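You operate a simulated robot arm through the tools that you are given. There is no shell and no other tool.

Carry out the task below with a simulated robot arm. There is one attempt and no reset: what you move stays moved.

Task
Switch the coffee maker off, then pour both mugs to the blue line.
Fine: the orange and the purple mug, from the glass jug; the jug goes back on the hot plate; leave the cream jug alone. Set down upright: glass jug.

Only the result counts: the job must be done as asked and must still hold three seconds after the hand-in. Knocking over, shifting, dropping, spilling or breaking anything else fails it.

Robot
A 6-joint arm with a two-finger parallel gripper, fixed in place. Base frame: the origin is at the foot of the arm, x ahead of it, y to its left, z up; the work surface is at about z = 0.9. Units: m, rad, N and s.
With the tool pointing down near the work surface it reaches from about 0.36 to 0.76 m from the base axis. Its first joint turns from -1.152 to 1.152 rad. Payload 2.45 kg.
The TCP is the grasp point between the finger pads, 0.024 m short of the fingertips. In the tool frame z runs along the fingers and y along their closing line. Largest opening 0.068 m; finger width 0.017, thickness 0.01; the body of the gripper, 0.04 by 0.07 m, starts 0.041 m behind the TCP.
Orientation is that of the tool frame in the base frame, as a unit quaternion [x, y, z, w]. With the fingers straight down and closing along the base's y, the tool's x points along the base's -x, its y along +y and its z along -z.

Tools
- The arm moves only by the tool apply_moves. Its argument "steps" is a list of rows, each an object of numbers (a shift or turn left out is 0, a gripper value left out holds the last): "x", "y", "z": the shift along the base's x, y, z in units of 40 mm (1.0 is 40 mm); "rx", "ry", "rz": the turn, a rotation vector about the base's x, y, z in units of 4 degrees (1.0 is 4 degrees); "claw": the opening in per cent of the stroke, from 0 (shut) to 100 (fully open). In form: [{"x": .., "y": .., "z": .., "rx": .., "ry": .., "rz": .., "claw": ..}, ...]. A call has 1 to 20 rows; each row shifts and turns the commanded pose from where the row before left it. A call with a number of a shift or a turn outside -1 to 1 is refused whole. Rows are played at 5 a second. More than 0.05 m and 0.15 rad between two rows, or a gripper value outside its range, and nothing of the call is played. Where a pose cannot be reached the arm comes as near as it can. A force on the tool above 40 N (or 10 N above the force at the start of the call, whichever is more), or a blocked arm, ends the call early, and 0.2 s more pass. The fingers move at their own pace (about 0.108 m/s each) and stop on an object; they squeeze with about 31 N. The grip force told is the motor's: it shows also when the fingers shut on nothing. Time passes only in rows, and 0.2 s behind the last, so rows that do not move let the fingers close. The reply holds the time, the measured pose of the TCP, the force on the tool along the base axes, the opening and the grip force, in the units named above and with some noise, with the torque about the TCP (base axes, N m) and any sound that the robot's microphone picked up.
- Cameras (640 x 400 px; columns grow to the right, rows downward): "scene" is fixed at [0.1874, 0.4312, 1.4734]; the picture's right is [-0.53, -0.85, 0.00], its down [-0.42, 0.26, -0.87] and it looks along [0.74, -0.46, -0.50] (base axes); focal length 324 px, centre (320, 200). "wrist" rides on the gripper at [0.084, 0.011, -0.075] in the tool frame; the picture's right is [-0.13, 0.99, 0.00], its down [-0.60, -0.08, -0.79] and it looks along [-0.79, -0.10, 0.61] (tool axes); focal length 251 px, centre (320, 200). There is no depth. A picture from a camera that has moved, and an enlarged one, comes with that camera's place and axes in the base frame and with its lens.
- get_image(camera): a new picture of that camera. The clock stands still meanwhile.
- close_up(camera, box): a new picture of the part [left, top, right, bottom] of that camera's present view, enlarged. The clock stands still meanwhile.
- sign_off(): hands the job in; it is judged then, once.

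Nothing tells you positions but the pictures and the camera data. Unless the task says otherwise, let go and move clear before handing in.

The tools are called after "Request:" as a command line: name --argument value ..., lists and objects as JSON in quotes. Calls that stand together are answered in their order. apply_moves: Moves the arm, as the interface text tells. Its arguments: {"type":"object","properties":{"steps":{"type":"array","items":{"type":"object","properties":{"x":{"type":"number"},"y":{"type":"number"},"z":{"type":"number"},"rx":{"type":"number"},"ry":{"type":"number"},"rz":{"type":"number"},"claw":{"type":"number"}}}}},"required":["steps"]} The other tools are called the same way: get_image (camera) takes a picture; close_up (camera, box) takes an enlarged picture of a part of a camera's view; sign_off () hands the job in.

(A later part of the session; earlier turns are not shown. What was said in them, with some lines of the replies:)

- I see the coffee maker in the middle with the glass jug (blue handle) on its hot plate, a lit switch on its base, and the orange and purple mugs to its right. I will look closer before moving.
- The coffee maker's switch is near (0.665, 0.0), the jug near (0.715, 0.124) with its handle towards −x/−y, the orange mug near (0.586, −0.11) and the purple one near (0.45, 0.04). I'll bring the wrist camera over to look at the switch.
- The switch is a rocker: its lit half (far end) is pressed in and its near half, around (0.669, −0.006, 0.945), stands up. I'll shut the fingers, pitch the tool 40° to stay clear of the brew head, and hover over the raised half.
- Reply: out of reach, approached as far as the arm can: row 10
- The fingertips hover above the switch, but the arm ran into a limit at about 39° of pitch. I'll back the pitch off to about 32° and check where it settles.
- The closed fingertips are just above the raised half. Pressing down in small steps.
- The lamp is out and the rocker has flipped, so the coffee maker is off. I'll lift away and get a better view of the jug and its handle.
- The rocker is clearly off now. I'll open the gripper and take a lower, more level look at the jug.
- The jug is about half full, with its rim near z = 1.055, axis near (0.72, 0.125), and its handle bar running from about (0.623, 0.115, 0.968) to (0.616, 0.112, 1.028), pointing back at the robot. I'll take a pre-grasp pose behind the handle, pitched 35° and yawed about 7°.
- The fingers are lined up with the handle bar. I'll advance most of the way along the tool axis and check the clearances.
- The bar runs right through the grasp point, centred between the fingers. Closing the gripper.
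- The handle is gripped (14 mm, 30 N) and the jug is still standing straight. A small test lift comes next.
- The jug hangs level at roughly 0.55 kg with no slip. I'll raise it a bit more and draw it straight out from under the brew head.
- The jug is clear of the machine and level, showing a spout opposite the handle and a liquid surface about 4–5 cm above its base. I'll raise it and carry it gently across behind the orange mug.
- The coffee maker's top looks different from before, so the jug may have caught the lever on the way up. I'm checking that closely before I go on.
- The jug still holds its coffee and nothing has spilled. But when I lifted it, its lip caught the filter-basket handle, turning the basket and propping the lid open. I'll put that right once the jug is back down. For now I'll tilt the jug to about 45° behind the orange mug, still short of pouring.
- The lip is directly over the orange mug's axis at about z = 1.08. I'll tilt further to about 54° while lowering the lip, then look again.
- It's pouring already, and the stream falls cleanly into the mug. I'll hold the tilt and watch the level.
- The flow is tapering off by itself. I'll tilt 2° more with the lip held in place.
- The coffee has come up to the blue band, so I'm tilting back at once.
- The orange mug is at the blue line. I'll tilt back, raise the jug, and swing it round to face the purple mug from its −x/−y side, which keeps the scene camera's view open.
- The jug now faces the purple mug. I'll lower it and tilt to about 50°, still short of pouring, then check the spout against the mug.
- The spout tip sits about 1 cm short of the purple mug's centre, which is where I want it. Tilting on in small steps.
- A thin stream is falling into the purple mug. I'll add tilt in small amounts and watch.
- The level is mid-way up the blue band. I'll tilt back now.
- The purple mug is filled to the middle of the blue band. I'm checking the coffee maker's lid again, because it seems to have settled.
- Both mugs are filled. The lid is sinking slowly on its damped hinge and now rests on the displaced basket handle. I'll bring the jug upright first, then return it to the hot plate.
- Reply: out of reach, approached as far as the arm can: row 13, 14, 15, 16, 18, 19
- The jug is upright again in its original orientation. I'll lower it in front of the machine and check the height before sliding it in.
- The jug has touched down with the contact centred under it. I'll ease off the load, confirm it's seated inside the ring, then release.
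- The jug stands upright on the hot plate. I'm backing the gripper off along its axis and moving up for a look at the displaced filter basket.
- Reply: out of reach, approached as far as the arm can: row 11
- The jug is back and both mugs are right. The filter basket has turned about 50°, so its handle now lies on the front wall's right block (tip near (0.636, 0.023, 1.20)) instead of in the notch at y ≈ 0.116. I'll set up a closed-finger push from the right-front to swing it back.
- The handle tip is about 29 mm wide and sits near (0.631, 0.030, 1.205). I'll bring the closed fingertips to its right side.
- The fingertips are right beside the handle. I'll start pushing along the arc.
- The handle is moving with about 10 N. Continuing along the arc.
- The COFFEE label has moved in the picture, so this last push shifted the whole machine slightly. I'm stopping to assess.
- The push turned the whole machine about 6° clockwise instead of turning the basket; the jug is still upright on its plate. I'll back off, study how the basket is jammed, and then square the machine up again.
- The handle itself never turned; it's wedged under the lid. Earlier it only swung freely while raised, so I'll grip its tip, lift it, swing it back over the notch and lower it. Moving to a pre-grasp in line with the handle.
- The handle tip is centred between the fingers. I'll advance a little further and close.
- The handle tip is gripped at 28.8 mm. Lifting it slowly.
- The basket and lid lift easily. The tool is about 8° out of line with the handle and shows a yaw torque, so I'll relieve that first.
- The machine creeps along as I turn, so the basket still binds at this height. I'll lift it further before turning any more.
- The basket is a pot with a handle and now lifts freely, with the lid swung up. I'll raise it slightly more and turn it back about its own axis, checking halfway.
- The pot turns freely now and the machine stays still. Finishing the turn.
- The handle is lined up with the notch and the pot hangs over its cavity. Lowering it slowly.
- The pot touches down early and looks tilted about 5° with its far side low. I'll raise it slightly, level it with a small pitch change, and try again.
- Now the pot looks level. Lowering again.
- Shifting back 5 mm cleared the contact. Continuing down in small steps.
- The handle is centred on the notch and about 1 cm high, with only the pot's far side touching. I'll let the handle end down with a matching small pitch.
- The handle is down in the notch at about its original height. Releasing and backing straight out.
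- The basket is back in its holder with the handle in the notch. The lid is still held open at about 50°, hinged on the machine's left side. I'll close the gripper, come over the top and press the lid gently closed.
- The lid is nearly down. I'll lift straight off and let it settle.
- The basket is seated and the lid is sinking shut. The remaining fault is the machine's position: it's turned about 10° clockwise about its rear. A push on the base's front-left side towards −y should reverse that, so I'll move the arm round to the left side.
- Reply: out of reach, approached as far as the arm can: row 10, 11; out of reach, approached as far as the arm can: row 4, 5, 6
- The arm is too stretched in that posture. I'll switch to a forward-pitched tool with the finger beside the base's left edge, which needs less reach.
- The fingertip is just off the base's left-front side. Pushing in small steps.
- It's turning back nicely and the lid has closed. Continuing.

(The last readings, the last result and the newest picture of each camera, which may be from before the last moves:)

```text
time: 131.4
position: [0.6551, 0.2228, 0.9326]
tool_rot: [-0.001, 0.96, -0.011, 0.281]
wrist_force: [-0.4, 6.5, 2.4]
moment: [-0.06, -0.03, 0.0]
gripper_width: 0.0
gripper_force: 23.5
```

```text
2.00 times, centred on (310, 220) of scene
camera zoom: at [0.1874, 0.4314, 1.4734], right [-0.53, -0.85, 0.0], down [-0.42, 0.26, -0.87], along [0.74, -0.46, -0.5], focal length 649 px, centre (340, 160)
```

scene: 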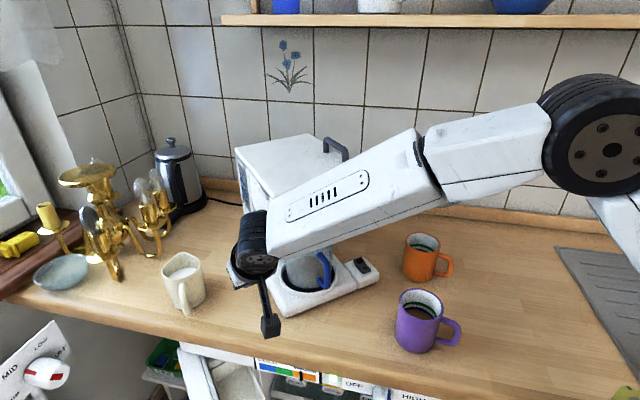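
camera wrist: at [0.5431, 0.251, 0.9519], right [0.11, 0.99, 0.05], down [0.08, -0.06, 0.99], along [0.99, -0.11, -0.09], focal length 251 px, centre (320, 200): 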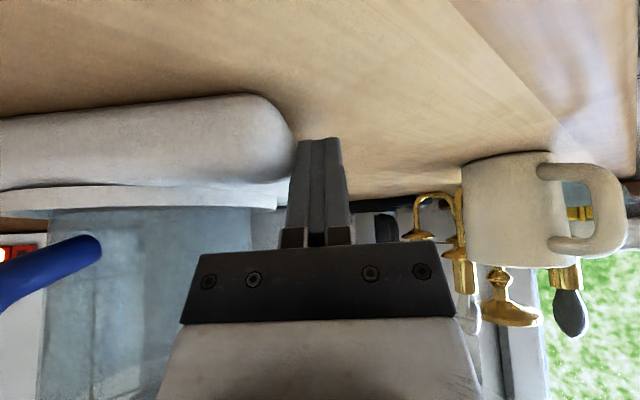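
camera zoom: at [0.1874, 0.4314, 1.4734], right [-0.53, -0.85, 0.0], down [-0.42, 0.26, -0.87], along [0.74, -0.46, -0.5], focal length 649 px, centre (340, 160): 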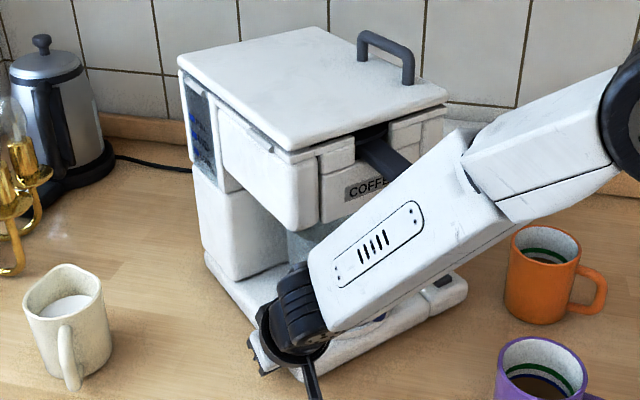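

Request:
apply_moves --steps '[{"y": 0.3}, {"y": 0.5}, {"y": 0.4, "x": -0.5, "z": 0.4}, {"x": -0.8, "z": 0.7}, {"x": -0.8, "z": 0.8}, {"x": -0.6, "z": 0.9, "ry": 0.8}, {"z": 1, "ry": 1, "y": -0.5}, {"z": 1, "ry": 1, "y": -0.7}, {"z": 0.6, "ry": 1, "y": -0.9}, {"ry": 1, "y": -1}, {"ry": 1, "y": -1}, {"y": -1}, {"y": -1}, {"y": -1}, {}]'

Request:
close_up --camera "scene" --box '[220, 120, 400, 320]'

Request:
close_up --camera "scene" --box '[270, 170, 390, 300]'

Request:
get_image --camera "scene"

```text
time: 134.6
position: [0.5448, -0.0159, 1.1477]
tool_rot: [-0.003, 0.997, -0.01, 0.082]
wrist_force: [0.7, -0.4, -1.0]
moment: [-0.02, 0.01, -0.01]
gripper_width: 0.0
gripper_force: 23.8
```

```text
2.00 times, centred on (310, 220) of scene
camera zoom: at [0.1874, 0.4312, 1.4734], right [-0.53, -0.85, 0.0], down [-0.42, 0.26, -0.87], along [0.74, -0.46, -0.5], focal length 649 px, centre (340, 160)
```

zoom: 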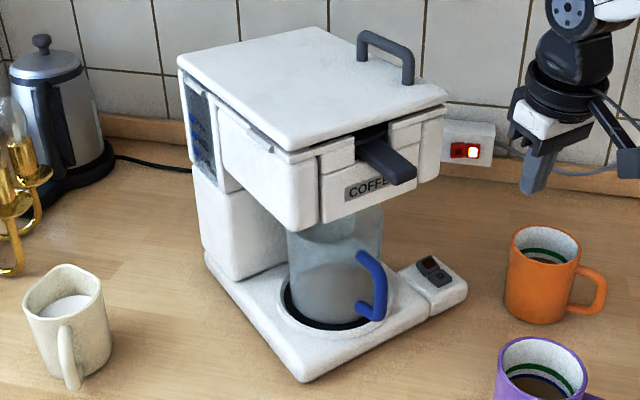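

```text
3.08 times, centred on (330, 235) of scene
camera zoom: at [0.1874, 0.4312, 1.4734], right [-0.53, -0.85, 0.0], down [-0.42, 0.26, -0.87], along [0.74, -0.46, -0.5], focal length 998 px, centre (289, 92)
```

zoom: 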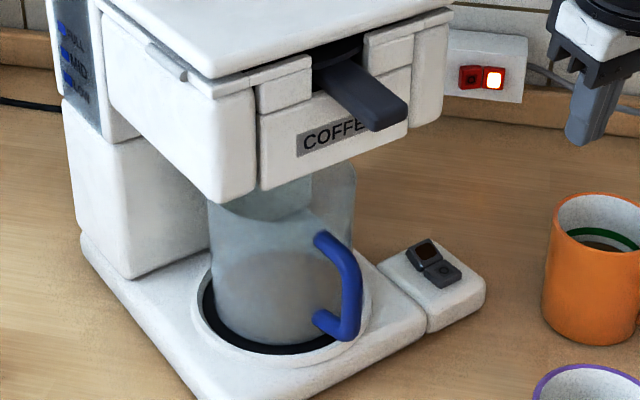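

```text
taken
```

scene: 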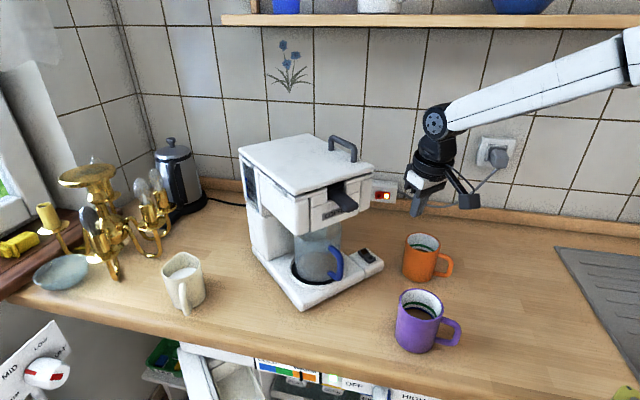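

The machine is nearly back where it was. I'll retake the same crops as before the bump to measure what offset remains.

Request:
close_up --camera "scene" --box '[320, 225, 400, 285]'

Request:
close_up --camera "scene" --box '[270, 200, 400, 300]'

Request:
close_up --camera "scene" --box '[280, 150, 440, 290]'

Request:
close_up --camera "scene" --box '[240, 220, 400, 320]'

```text
6.67 times, centred on (360, 255) of scene
camera zoom: at [0.1874, 0.4312, 1.4734], right [-0.53, -0.85, 0.0], down [-0.42, 0.26, -0.87], along [0.74, -0.46, -0.5], focal length 2162 px, centre (53, -167)
```

zoom: 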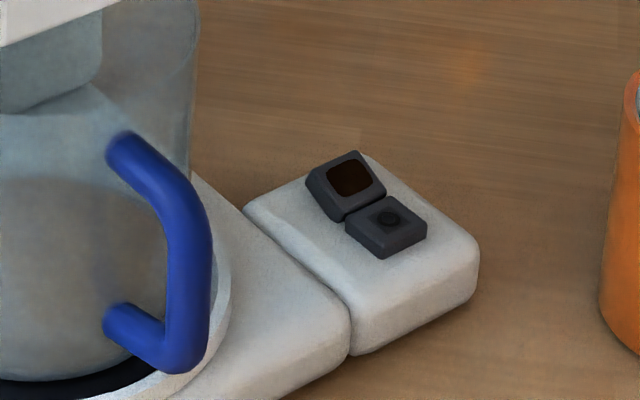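

```text
4.00 times, centred on (335, 250) of scene
camera zoom: at [0.1874, 0.4312, 1.4734], right [-0.53, -0.85, 0.0], down [-0.42, 0.26, -0.87], along [0.74, -0.46, -0.5], focal length 1298 px, centre (260, 0)
```

zoom: 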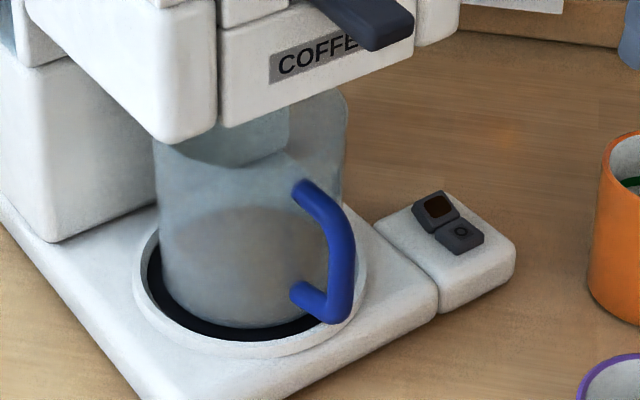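

```text
2.86 times, centred on (360, 220) of scene
camera zoom: at [0.1874, 0.4312, 1.4734], right [-0.53, -0.85, 0.0], down [-0.42, 0.26, -0.87], along [0.74, -0.46, -0.5], focal length 927 px, centre (206, 143)
```

zoom: 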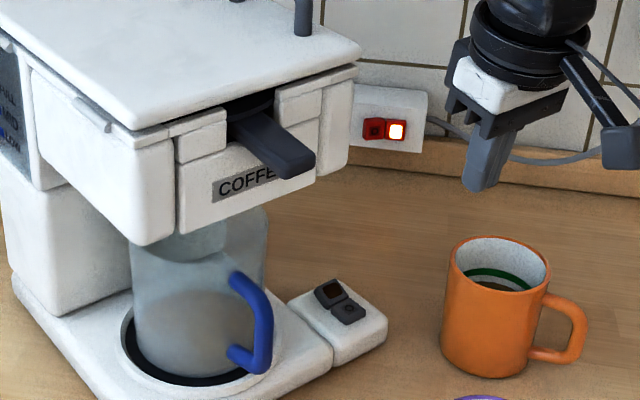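

```text
4.00 times, centred on (320, 270) of scene
camera zoom: at [0.1874, 0.4312, 1.4734], right [-0.53, -0.85, 0.0], down [-0.42, 0.26, -0.87], along [0.74, -0.46, -0.5], focal length 1298 px, centre (320, -80)
```

zoom: 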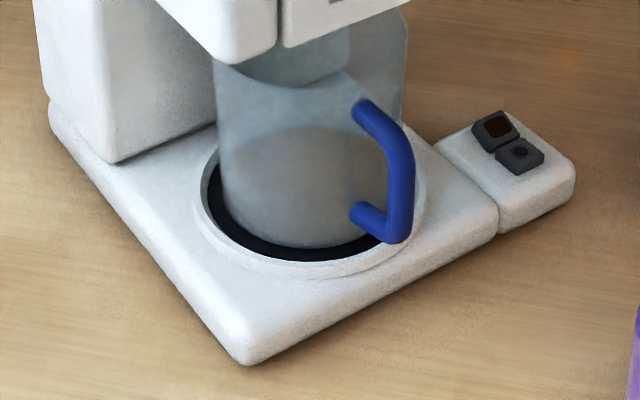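

The remaining offset is about 1 cm and 3° clockwise. A gentle +x push of about 12 mm on the front of the switch block should remove most of it. I'll pose the tool so the camera bracket stays between the two mugs.

Request:
apply_moves --steps '[{"rz": 0.94, "rx": 0.37, "ry": -0.64, "x": 0.12, "y": 0.05}, {"rz": 0.94, "rx": 0.37, "ry": -0.64, "x": 0.12, "y": 0.05}, {"rz": 0.94, "rx": 0.37, "ry": -0.64, "x": 0.12, "y": 0.05}, {"rz": 0.94, "rx": 0.37, "ry": -0.64, "x": 0.12, "y": 0.05}, {"rz": 0.94, "rx": 0.37, "ry": -0.64, "x": 0.12, "y": 0.05}, {"rz": 0.94, "rx": 0.37, "ry": -0.64, "x": 0.12, "y": 0.05}, {"rz": 0.94, "rx": 0.37, "ry": -0.64, "x": 0.12, "y": 0.05}, {"rz": 0.94, "rx": 0.37, "ry": -0.64, "x": 0.12, "y": 0.05}, {"z": -0.5}, {"z": -0.5}, {}]'

Request:
get_image --camera "wrist"

Request:
close_up --camera "scene" --box '[300, 150, 500, 360]'

```text
time: 137.0
position: [0.5856, 0.003, 1.1106]
tool_rot: [-0.248, 0.928, 0.111, 0.256]
wrist_force: [0.0, 0.3, 0.2]
moment: [-0.01, 0.01, -0.02]
gripper_width: 0.0
gripper_force: 23.5
```

```text
taken
camera wrist: at [0.4845, -0.0467, 1.1316], right [-0.42, 0.9, 0.15], down [0.16, -0.09, 0.98], along [0.89, 0.44, -0.11], focal length 251 px, centre (320, 200)
```

wrist: 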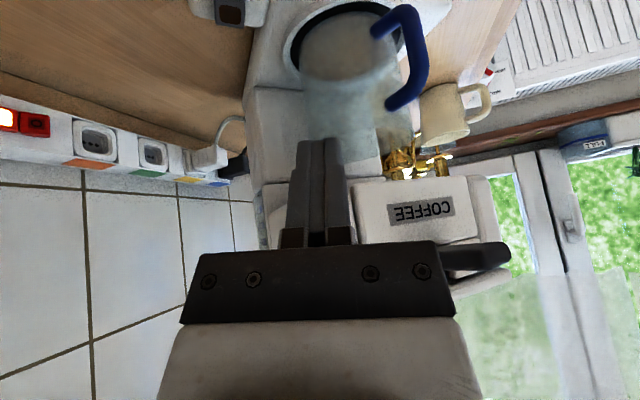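

```text
1.90 times, centred on (400, 255) of scene
camera zoom: at [0.1874, 0.4312, 1.4734], right [-0.53, -0.85, 0.0], down [-0.42, 0.26, -0.87], along [0.74, -0.46, -0.5], focal length 618 px, centre (168, 95)
```

zoom: 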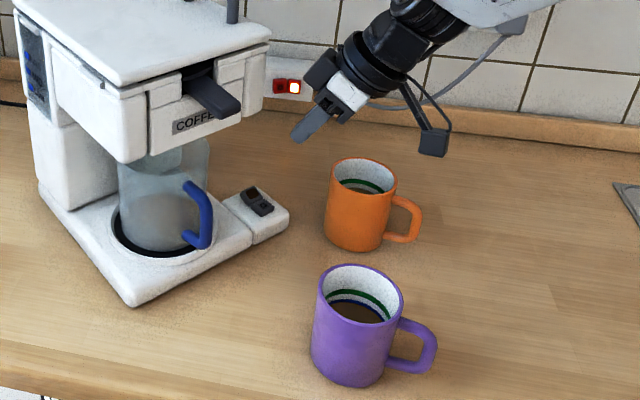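

Request:
apply_moves --steps '[{"z": -0.7}, {"z": -0.8}, {"z": -0.8}, {"z": -0.8}, {}]'

Request:
close_up --camera "scene" --box '[300, 190, 480, 360]'

Request:
get_image --camera "wrist"

```text
time: 138.2
position: [0.5861, 0.0028, 0.9859]
tool_rot: [-0.25, 0.927, 0.113, 0.255]
wrist_force: [-0.9, 0.1, 0.1]
moment: [0.01, 0.0, 0.0]
gripper_width: 0.0
gripper_force: 23.8
```

```text
2.35 times, centred on (390, 275) of scene
camera zoom: at [0.1874, 0.4312, 1.4734], right [-0.53, -0.85, 0.0], down [-0.42, 0.26, -0.87], along [0.74, -0.46, -0.5], focal length 763 px, centre (155, 24)
```

zoom: 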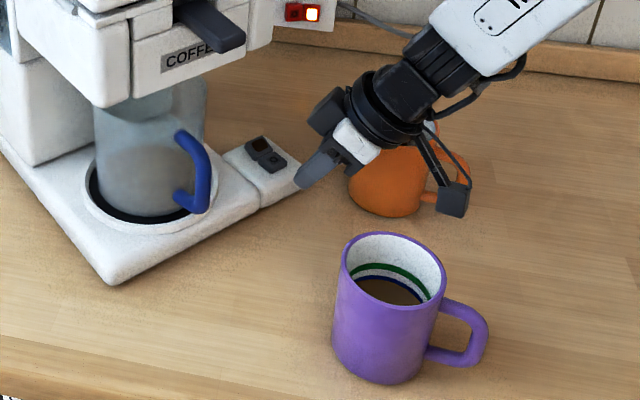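

```text
taken
camera wrist: at [0.4858, -0.047, 1.007], right [-0.42, 0.9, 0.15], down [0.16, -0.09, 0.98], along [0.89, 0.44, -0.11], focal length 251 px, centre (320, 200)
```

wrist: 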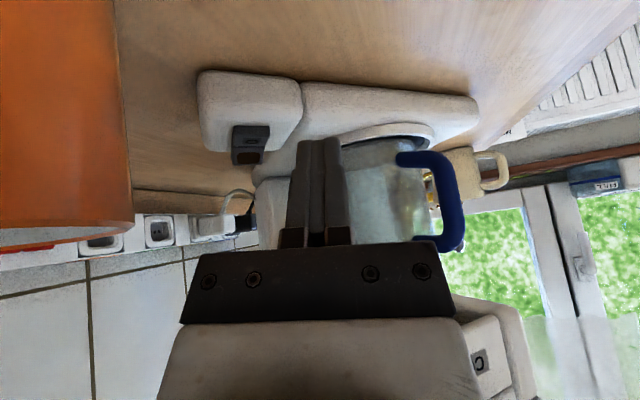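

Request:
apply_moves --steps '[{"z": -0.5}, {"z": -0.42}, {"x": 0.2}, {}]'

Request:
get_image --camera "wrist"

Request:
close_up --camera "scene" --box '[320, 200, 440, 290]'

```text
time: 139.2
position: [0.5926, 0.0038, 0.9486]
tool_rot: [-0.249, 0.928, 0.111, 0.254]
wrist_force: [-0.3, 0.0, -0.6]
moment: [-0.02, 0.0, -0.02]
gripper_width: 0.0
gripper_force: 24.3
```

```text
taken
camera wrist: at [0.4923, -0.0467, 0.9689], right [-0.42, 0.9, 0.15], down [0.16, -0.09, 0.98], along [0.89, 0.44, -0.11], focal length 251 px, centre (320, 200)
```

wrist: 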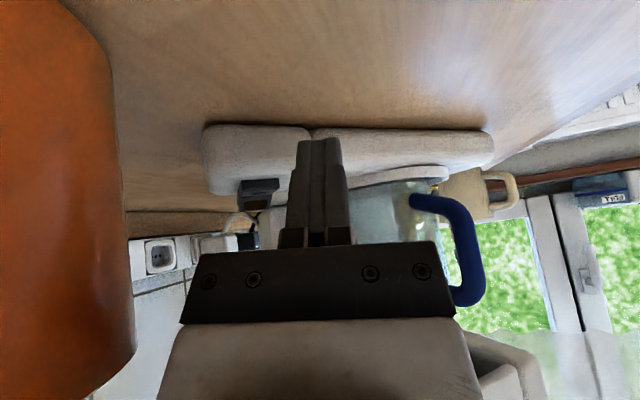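

```text
4.44 times, centred on (380, 245) of scene
camera zoom: at [0.1874, 0.4312, 1.4734], right [-0.53, -0.85, 0.0], down [-0.42, 0.26, -0.87], along [0.74, -0.46, -0.5], focal length 1442 px, centre (53, 0)
```

zoom: 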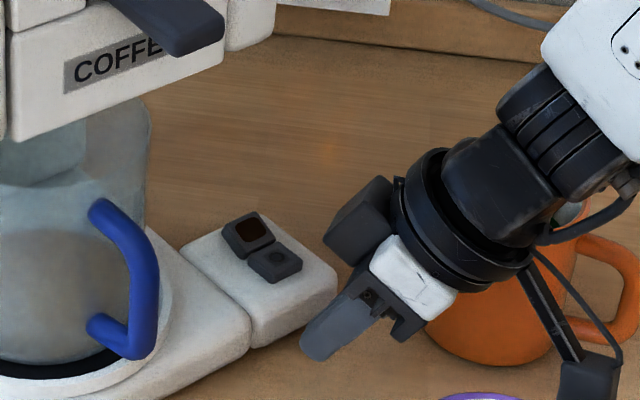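

Request:
apply_moves --steps '[{"x": 0.1}, {"x": 0.1}, {"x": 0.1}, {}]'

Request:
close_up --camera "scene" --box '[240, 220, 400, 320]'

```text
time: 140.2
position: [0.6045, 0.0033, 0.9485]
tool_rot: [-0.25, 0.928, 0.113, 0.254]
wrist_force: [0.2, 1.2, -0.4]
moment: [0.03, 0.0, 0.0]
gripper_width: 0.0
gripper_force: 24.1
```

```text
4.00 times, centred on (320, 270) of scene
camera zoom: at [0.1874, 0.4312, 1.4734], right [-0.53, -0.85, 0.0], down [-0.42, 0.26, -0.87], along [0.74, -0.46, -0.5], focal length 1298 px, centre (320, -80)
```

zoom: 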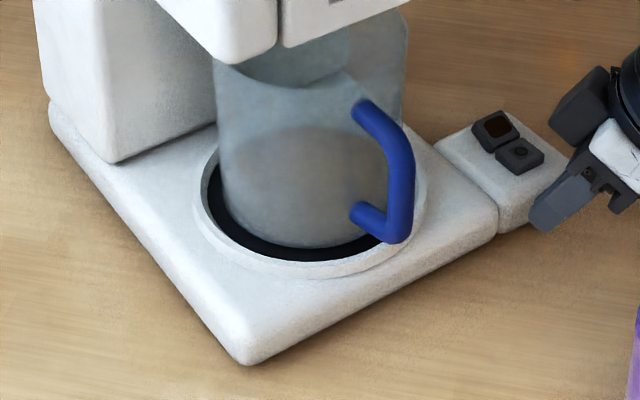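

Request:
apply_moves --steps '[{"x": 0.1}, {"x": 0.1}, {"x": 0.1}, {}]'

Request:
close_up --camera "scene" --box '[240, 220, 400, 320]'

```text
time: 141.2
position: [0.6165, 0.0024, 0.9476]
tool_rot: [-0.25, 0.927, 0.112, 0.255]
wrist_force: [-10.2, -2.6, 3.5]
moment: [-0.07, 0.1, 0.0]
gripper_width: 0.0002
gripper_force: 23.8
```

```text
4.00 times, centred on (320, 270) of scene
camera zoom: at [0.1871, 0.4311, 1.4735], right [-0.53, -0.85, 0.0], down [-0.42, 0.26, -0.87], along [0.74, -0.46, -0.5], focal length 1298 px, centre (320, -80)
```

zoom: 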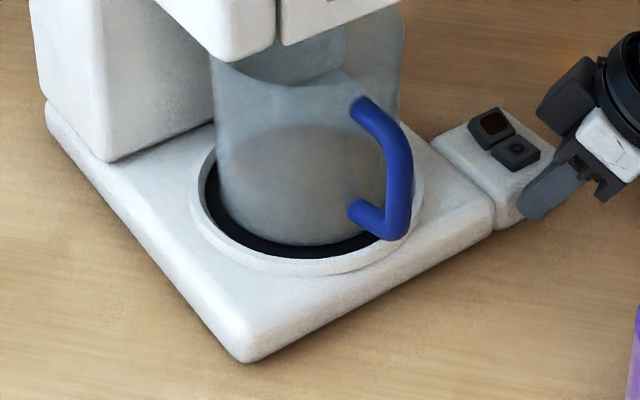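

Request:
apply_moves --steps '[{"x": 0.08}, {"x": 0.08}, {}]'

Request:
close_up --camera "scene" --box '[240, 220, 400, 320]'

```text
time: 142.0
position: [0.6234, 0.0019, 0.9489]
tool_rot: [-0.248, 0.928, 0.111, 0.255]
wrist_force: [-7.2, -2.8, 4.8]
moment: [-0.04, 0.03, -0.02]
gripper_width: 0.0
gripper_force: 23.5
```

```text
4.00 times, centred on (320, 270) of scene
camera zoom: at [0.1871, 0.4311, 1.4735], right [-0.53, -0.85, 0.0], down [-0.42, 0.26, -0.87], along [0.74, -0.46, -0.5], focal length 1298 px, centre (320, -80)
```

zoom: 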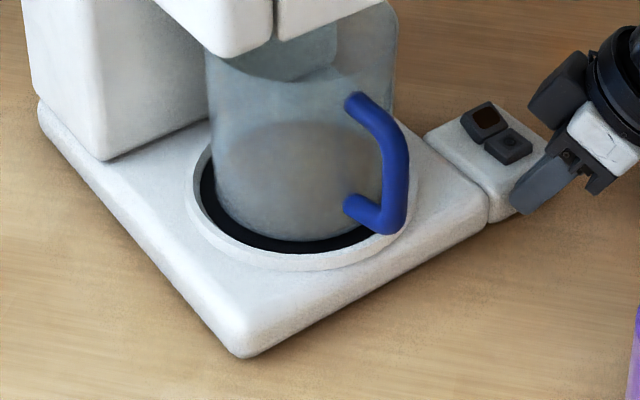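

The machine now matches its original outline to within 2–3 mm. Backing the arm off carefully the same way it came in.

Request:
apply_moves --steps '[{"x": -0.3}, {"x": -0.5}, {"z": 0.6}, {"z": 0.9}, {"z": 1}, {"z": 1}, {"z": 1}, {"z": 1}, {"x": -0.8, "y": -0.3}, {"x": -0.8, "y": -0.5}, {"y": -0.8}, {"y": -0.8}, {"y": -0.8}, {}]'

Request:
get_image --camera "scene"

Request:
close_up --camera "scene" --box '[220, 120, 400, 320]'

Request:
close_up --camera "scene" --box '[270, 170, 390, 300]'

Request:
close_up --camera "scene" --box '[340, 170, 500, 370]'

```text
time: 145.0
position: [0.5267, -0.1244, 1.1683]
tool_rot: [-0.248, 0.928, 0.112, 0.255]
wrist_force: [0.3, -0.5, -0.3]
moment: [-0.02, -0.02, 0.01]
gripper_width: 0.0002
gripper_force: 23.3
```

```text
taken
```

scene: 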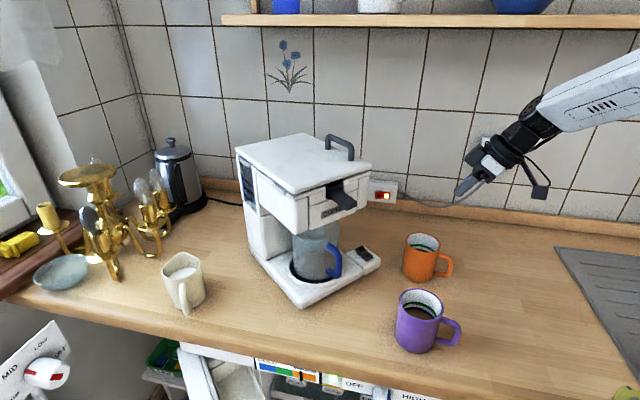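

```text
2.00 times, centred on (310, 220) of scene
camera zoom: at [0.1874, 0.4312, 1.4734], right [-0.53, -0.85, 0.0], down [-0.42, 0.26, -0.87], along [0.74, -0.46, -0.5], focal length 649 px, centre (340, 160)
```

zoom: 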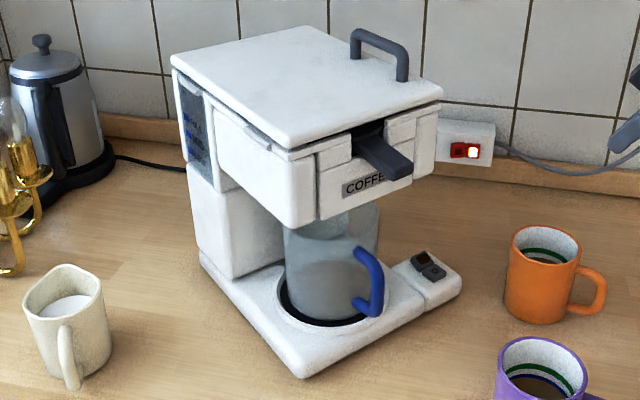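

```text
3.08 times, centred on (330, 235) of scene
camera zoom: at [0.1874, 0.4312, 1.4734], right [-0.53, -0.85, 0.0], down [-0.42, 0.26, -0.87], along [0.74, -0.46, -0.5], focal length 998 px, centre (289, 92)
```

zoom: 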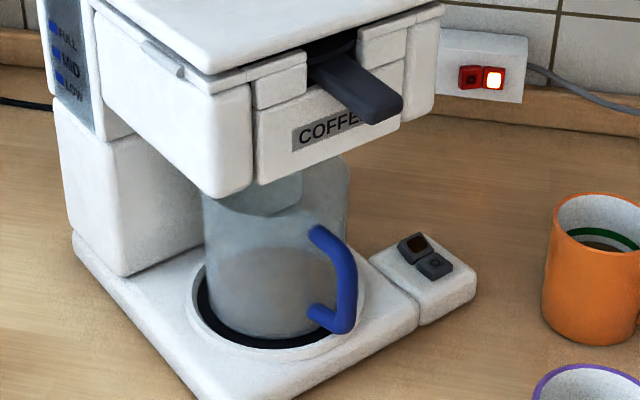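

```text
2.00 times, centred on (420, 270) of scene
camera zoom: at [0.1874, 0.4312, 1.4734], right [-0.53, -0.85, 0.0], down [-0.42, 0.26, -0.87], along [0.74, -0.46, -0.5], focal length 649 px, centre (120, 60)
```

zoom: 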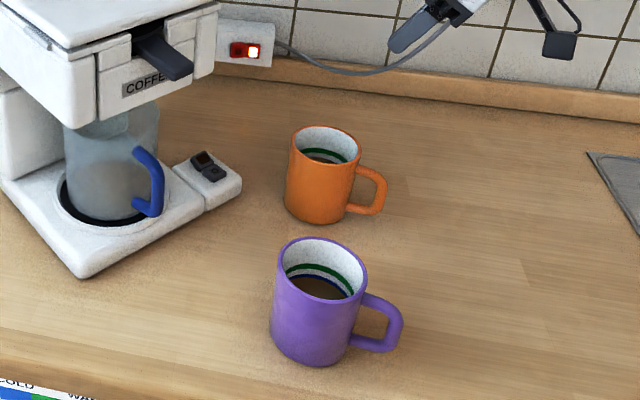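

Request:
close_up --camera "scene" --box '[280, 150, 440, 290]'

Request:
close_up --camera "scene" --box '[320, 190, 420, 270]'

Request:
get_image --camera "wrist"

```text
2.86 times, centred on (360, 220) of scene
camera zoom: at [0.1874, 0.4312, 1.4734], right [-0.53, -0.85, 0.0], down [-0.42, 0.26, -0.87], along [0.74, -0.46, -0.5], focal length 927 px, centre (206, 143)
```

zoom: 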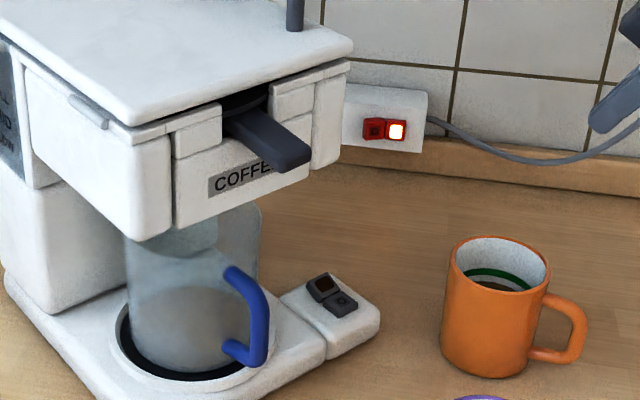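

```text
5.00 times, centred on (370, 230) of scene
camera zoom: at [0.1874, 0.4312, 1.4734], right [-0.53, -0.85, 0.0], down [-0.42, 0.26, -0.87], along [0.74, -0.46, -0.5], focal length 1622 px, centre (70, 50)
```

zoom: 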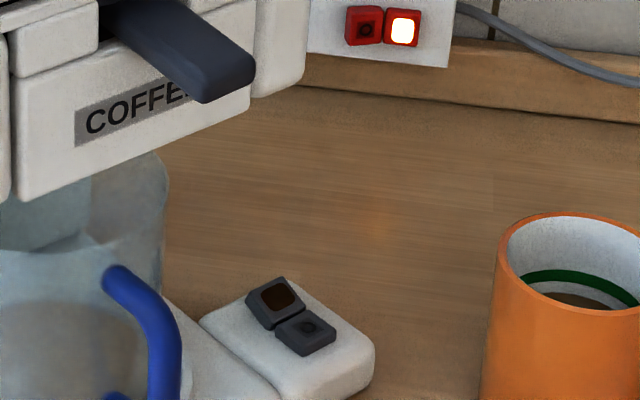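

```text
taken
camera wrist: at [0.4267, -0.1745, 1.1893], right [-0.42, 0.9, 0.15], down [0.16, -0.09, 0.98], along [0.89, 0.44, -0.11], focal length 251 px, centre (320, 200)
```

wrist: 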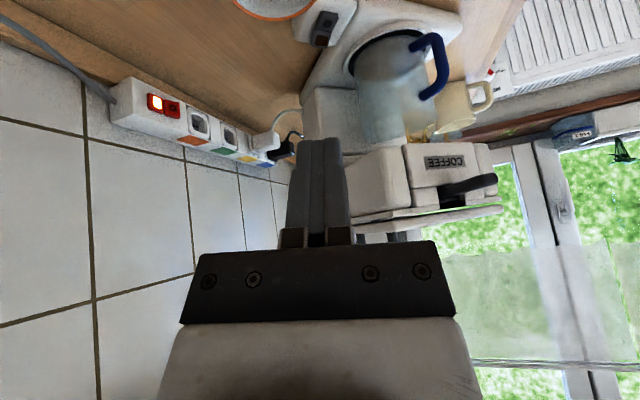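

Request:
close_up --camera "scene" --box '[414, 240, 434, 252]'

Request:
close_up --camera "scene" --box '[400, 285, 440, 320]'

Request:
close_up --camera "scene" --box '[290, 140, 380, 220]'

```text
16.00 times, centred on (424, 246) of scene
camera zoom: at [0.1874, 0.4312, 1.4734], right [-0.53, -0.85, 0.0], down [-0.42, 0.26, -0.87], along [0.74, -0.46, -0.5], focal length 5190 px, centre (-1344, -536)
```

zoom: 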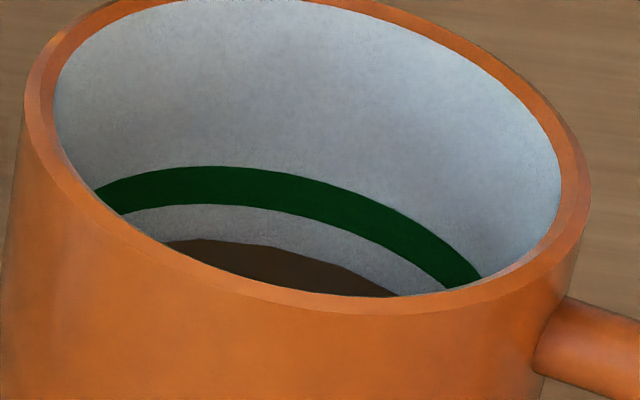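

```text
11.43 times, centred on (420, 302) of scene
camera zoom: at [0.1874, 0.4312, 1.4734], right [-0.53, -0.85, 0.0], down [-0.42, 0.26, -0.87], along [0.74, -0.46, -0.5], focal length 3707 px, centre (-823, -971)
```

zoom: 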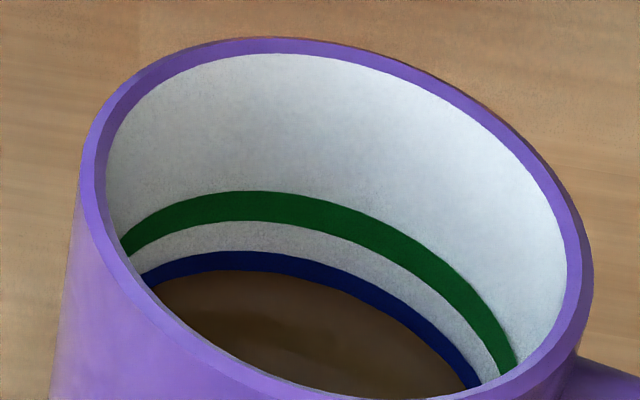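

```text
5.00 times, centred on (335, 180) of scene
camera zoom: at [0.1874, 0.4312, 1.4734], right [-0.53, -0.85, 0.0], down [-0.42, 0.26, -0.87], along [0.74, -0.46, -0.5], focal length 1622 px, centre (245, 300)
```

zoom: 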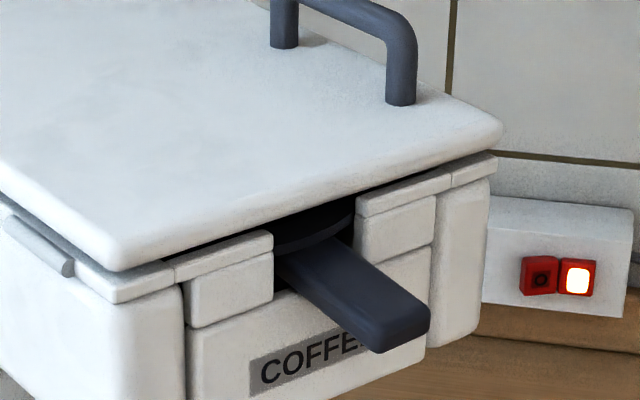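

Both levels hold at the blue lines, the switch is off, the jug stands upright on the hot plate, the lid is down and the basket is back in its notch. I'll raise the arm clear and take a last look.

Request:
apply_moves --steps '[{"z": 0.8}, {"z": 0.8}, {"x": -0.5, "z": 0.5}, {}, {}, {}, {}]'

Request:
get_image --camera "scene"

```text
time: 146.6
position: [0.5055, -0.1247, 1.2542]
tool_rot: [-0.248, 0.928, 0.111, 0.256]
wrist_force: [0.6, 0.2, 0.6]
moment: [0.0, 0.01, -0.01]
gripper_width: 0.0
gripper_force: 23.8
```

```text
taken
```

scene: 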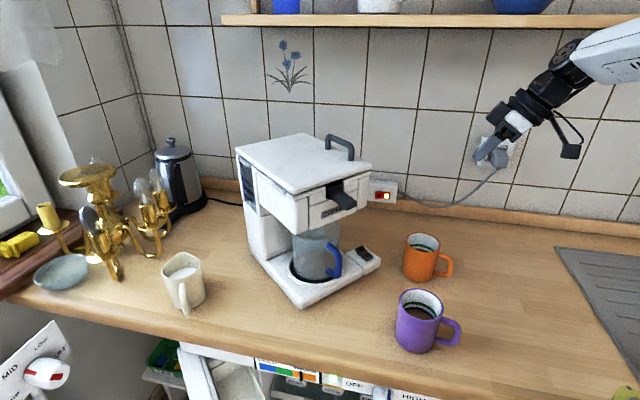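

Everything is at rest and the arm is clear, with no spill and the cream jug untouched. I'm handing in.

Request:
sign_off

```text
The job is handed in.
```

The job is handed in: the coffee maker is off, both mugs are poured to the blue line, and the glass jug is upright on its hot plate. I also disturbed the coffee maker along the way. I put it back, but not exactly as it was.

- **Switch:** the rocker on the machine is flipped to off and its lamp is out.
- **Mugs:** the purple mug is filled to about the middle of the blue band. The orange mug is at the band's top edge, so it is slightly on the full side. I saw no spills.
- **Cream jug:** I did not touch it.

**What went wrong:** lifting the jug out, its lip caught the filter basket's handle. That turned the basket out of its notch and propped the lid open. My first try at pushing the handle back turned the whole machine instead, by about 10° in the end.

**How it stands now:** I reseated the basket, closed the lid and pushed the machine back.
- **Machine:** it matches its original outline to within about 2–3 mm in the pictures.
- **Basket handle:** its tip sits roughly 8–9 mm lower than before.
- **Lid:** there may be a gap of about 3 mm at the right.

If the check allows no shift at all in the machine or its basket, this could fail it.
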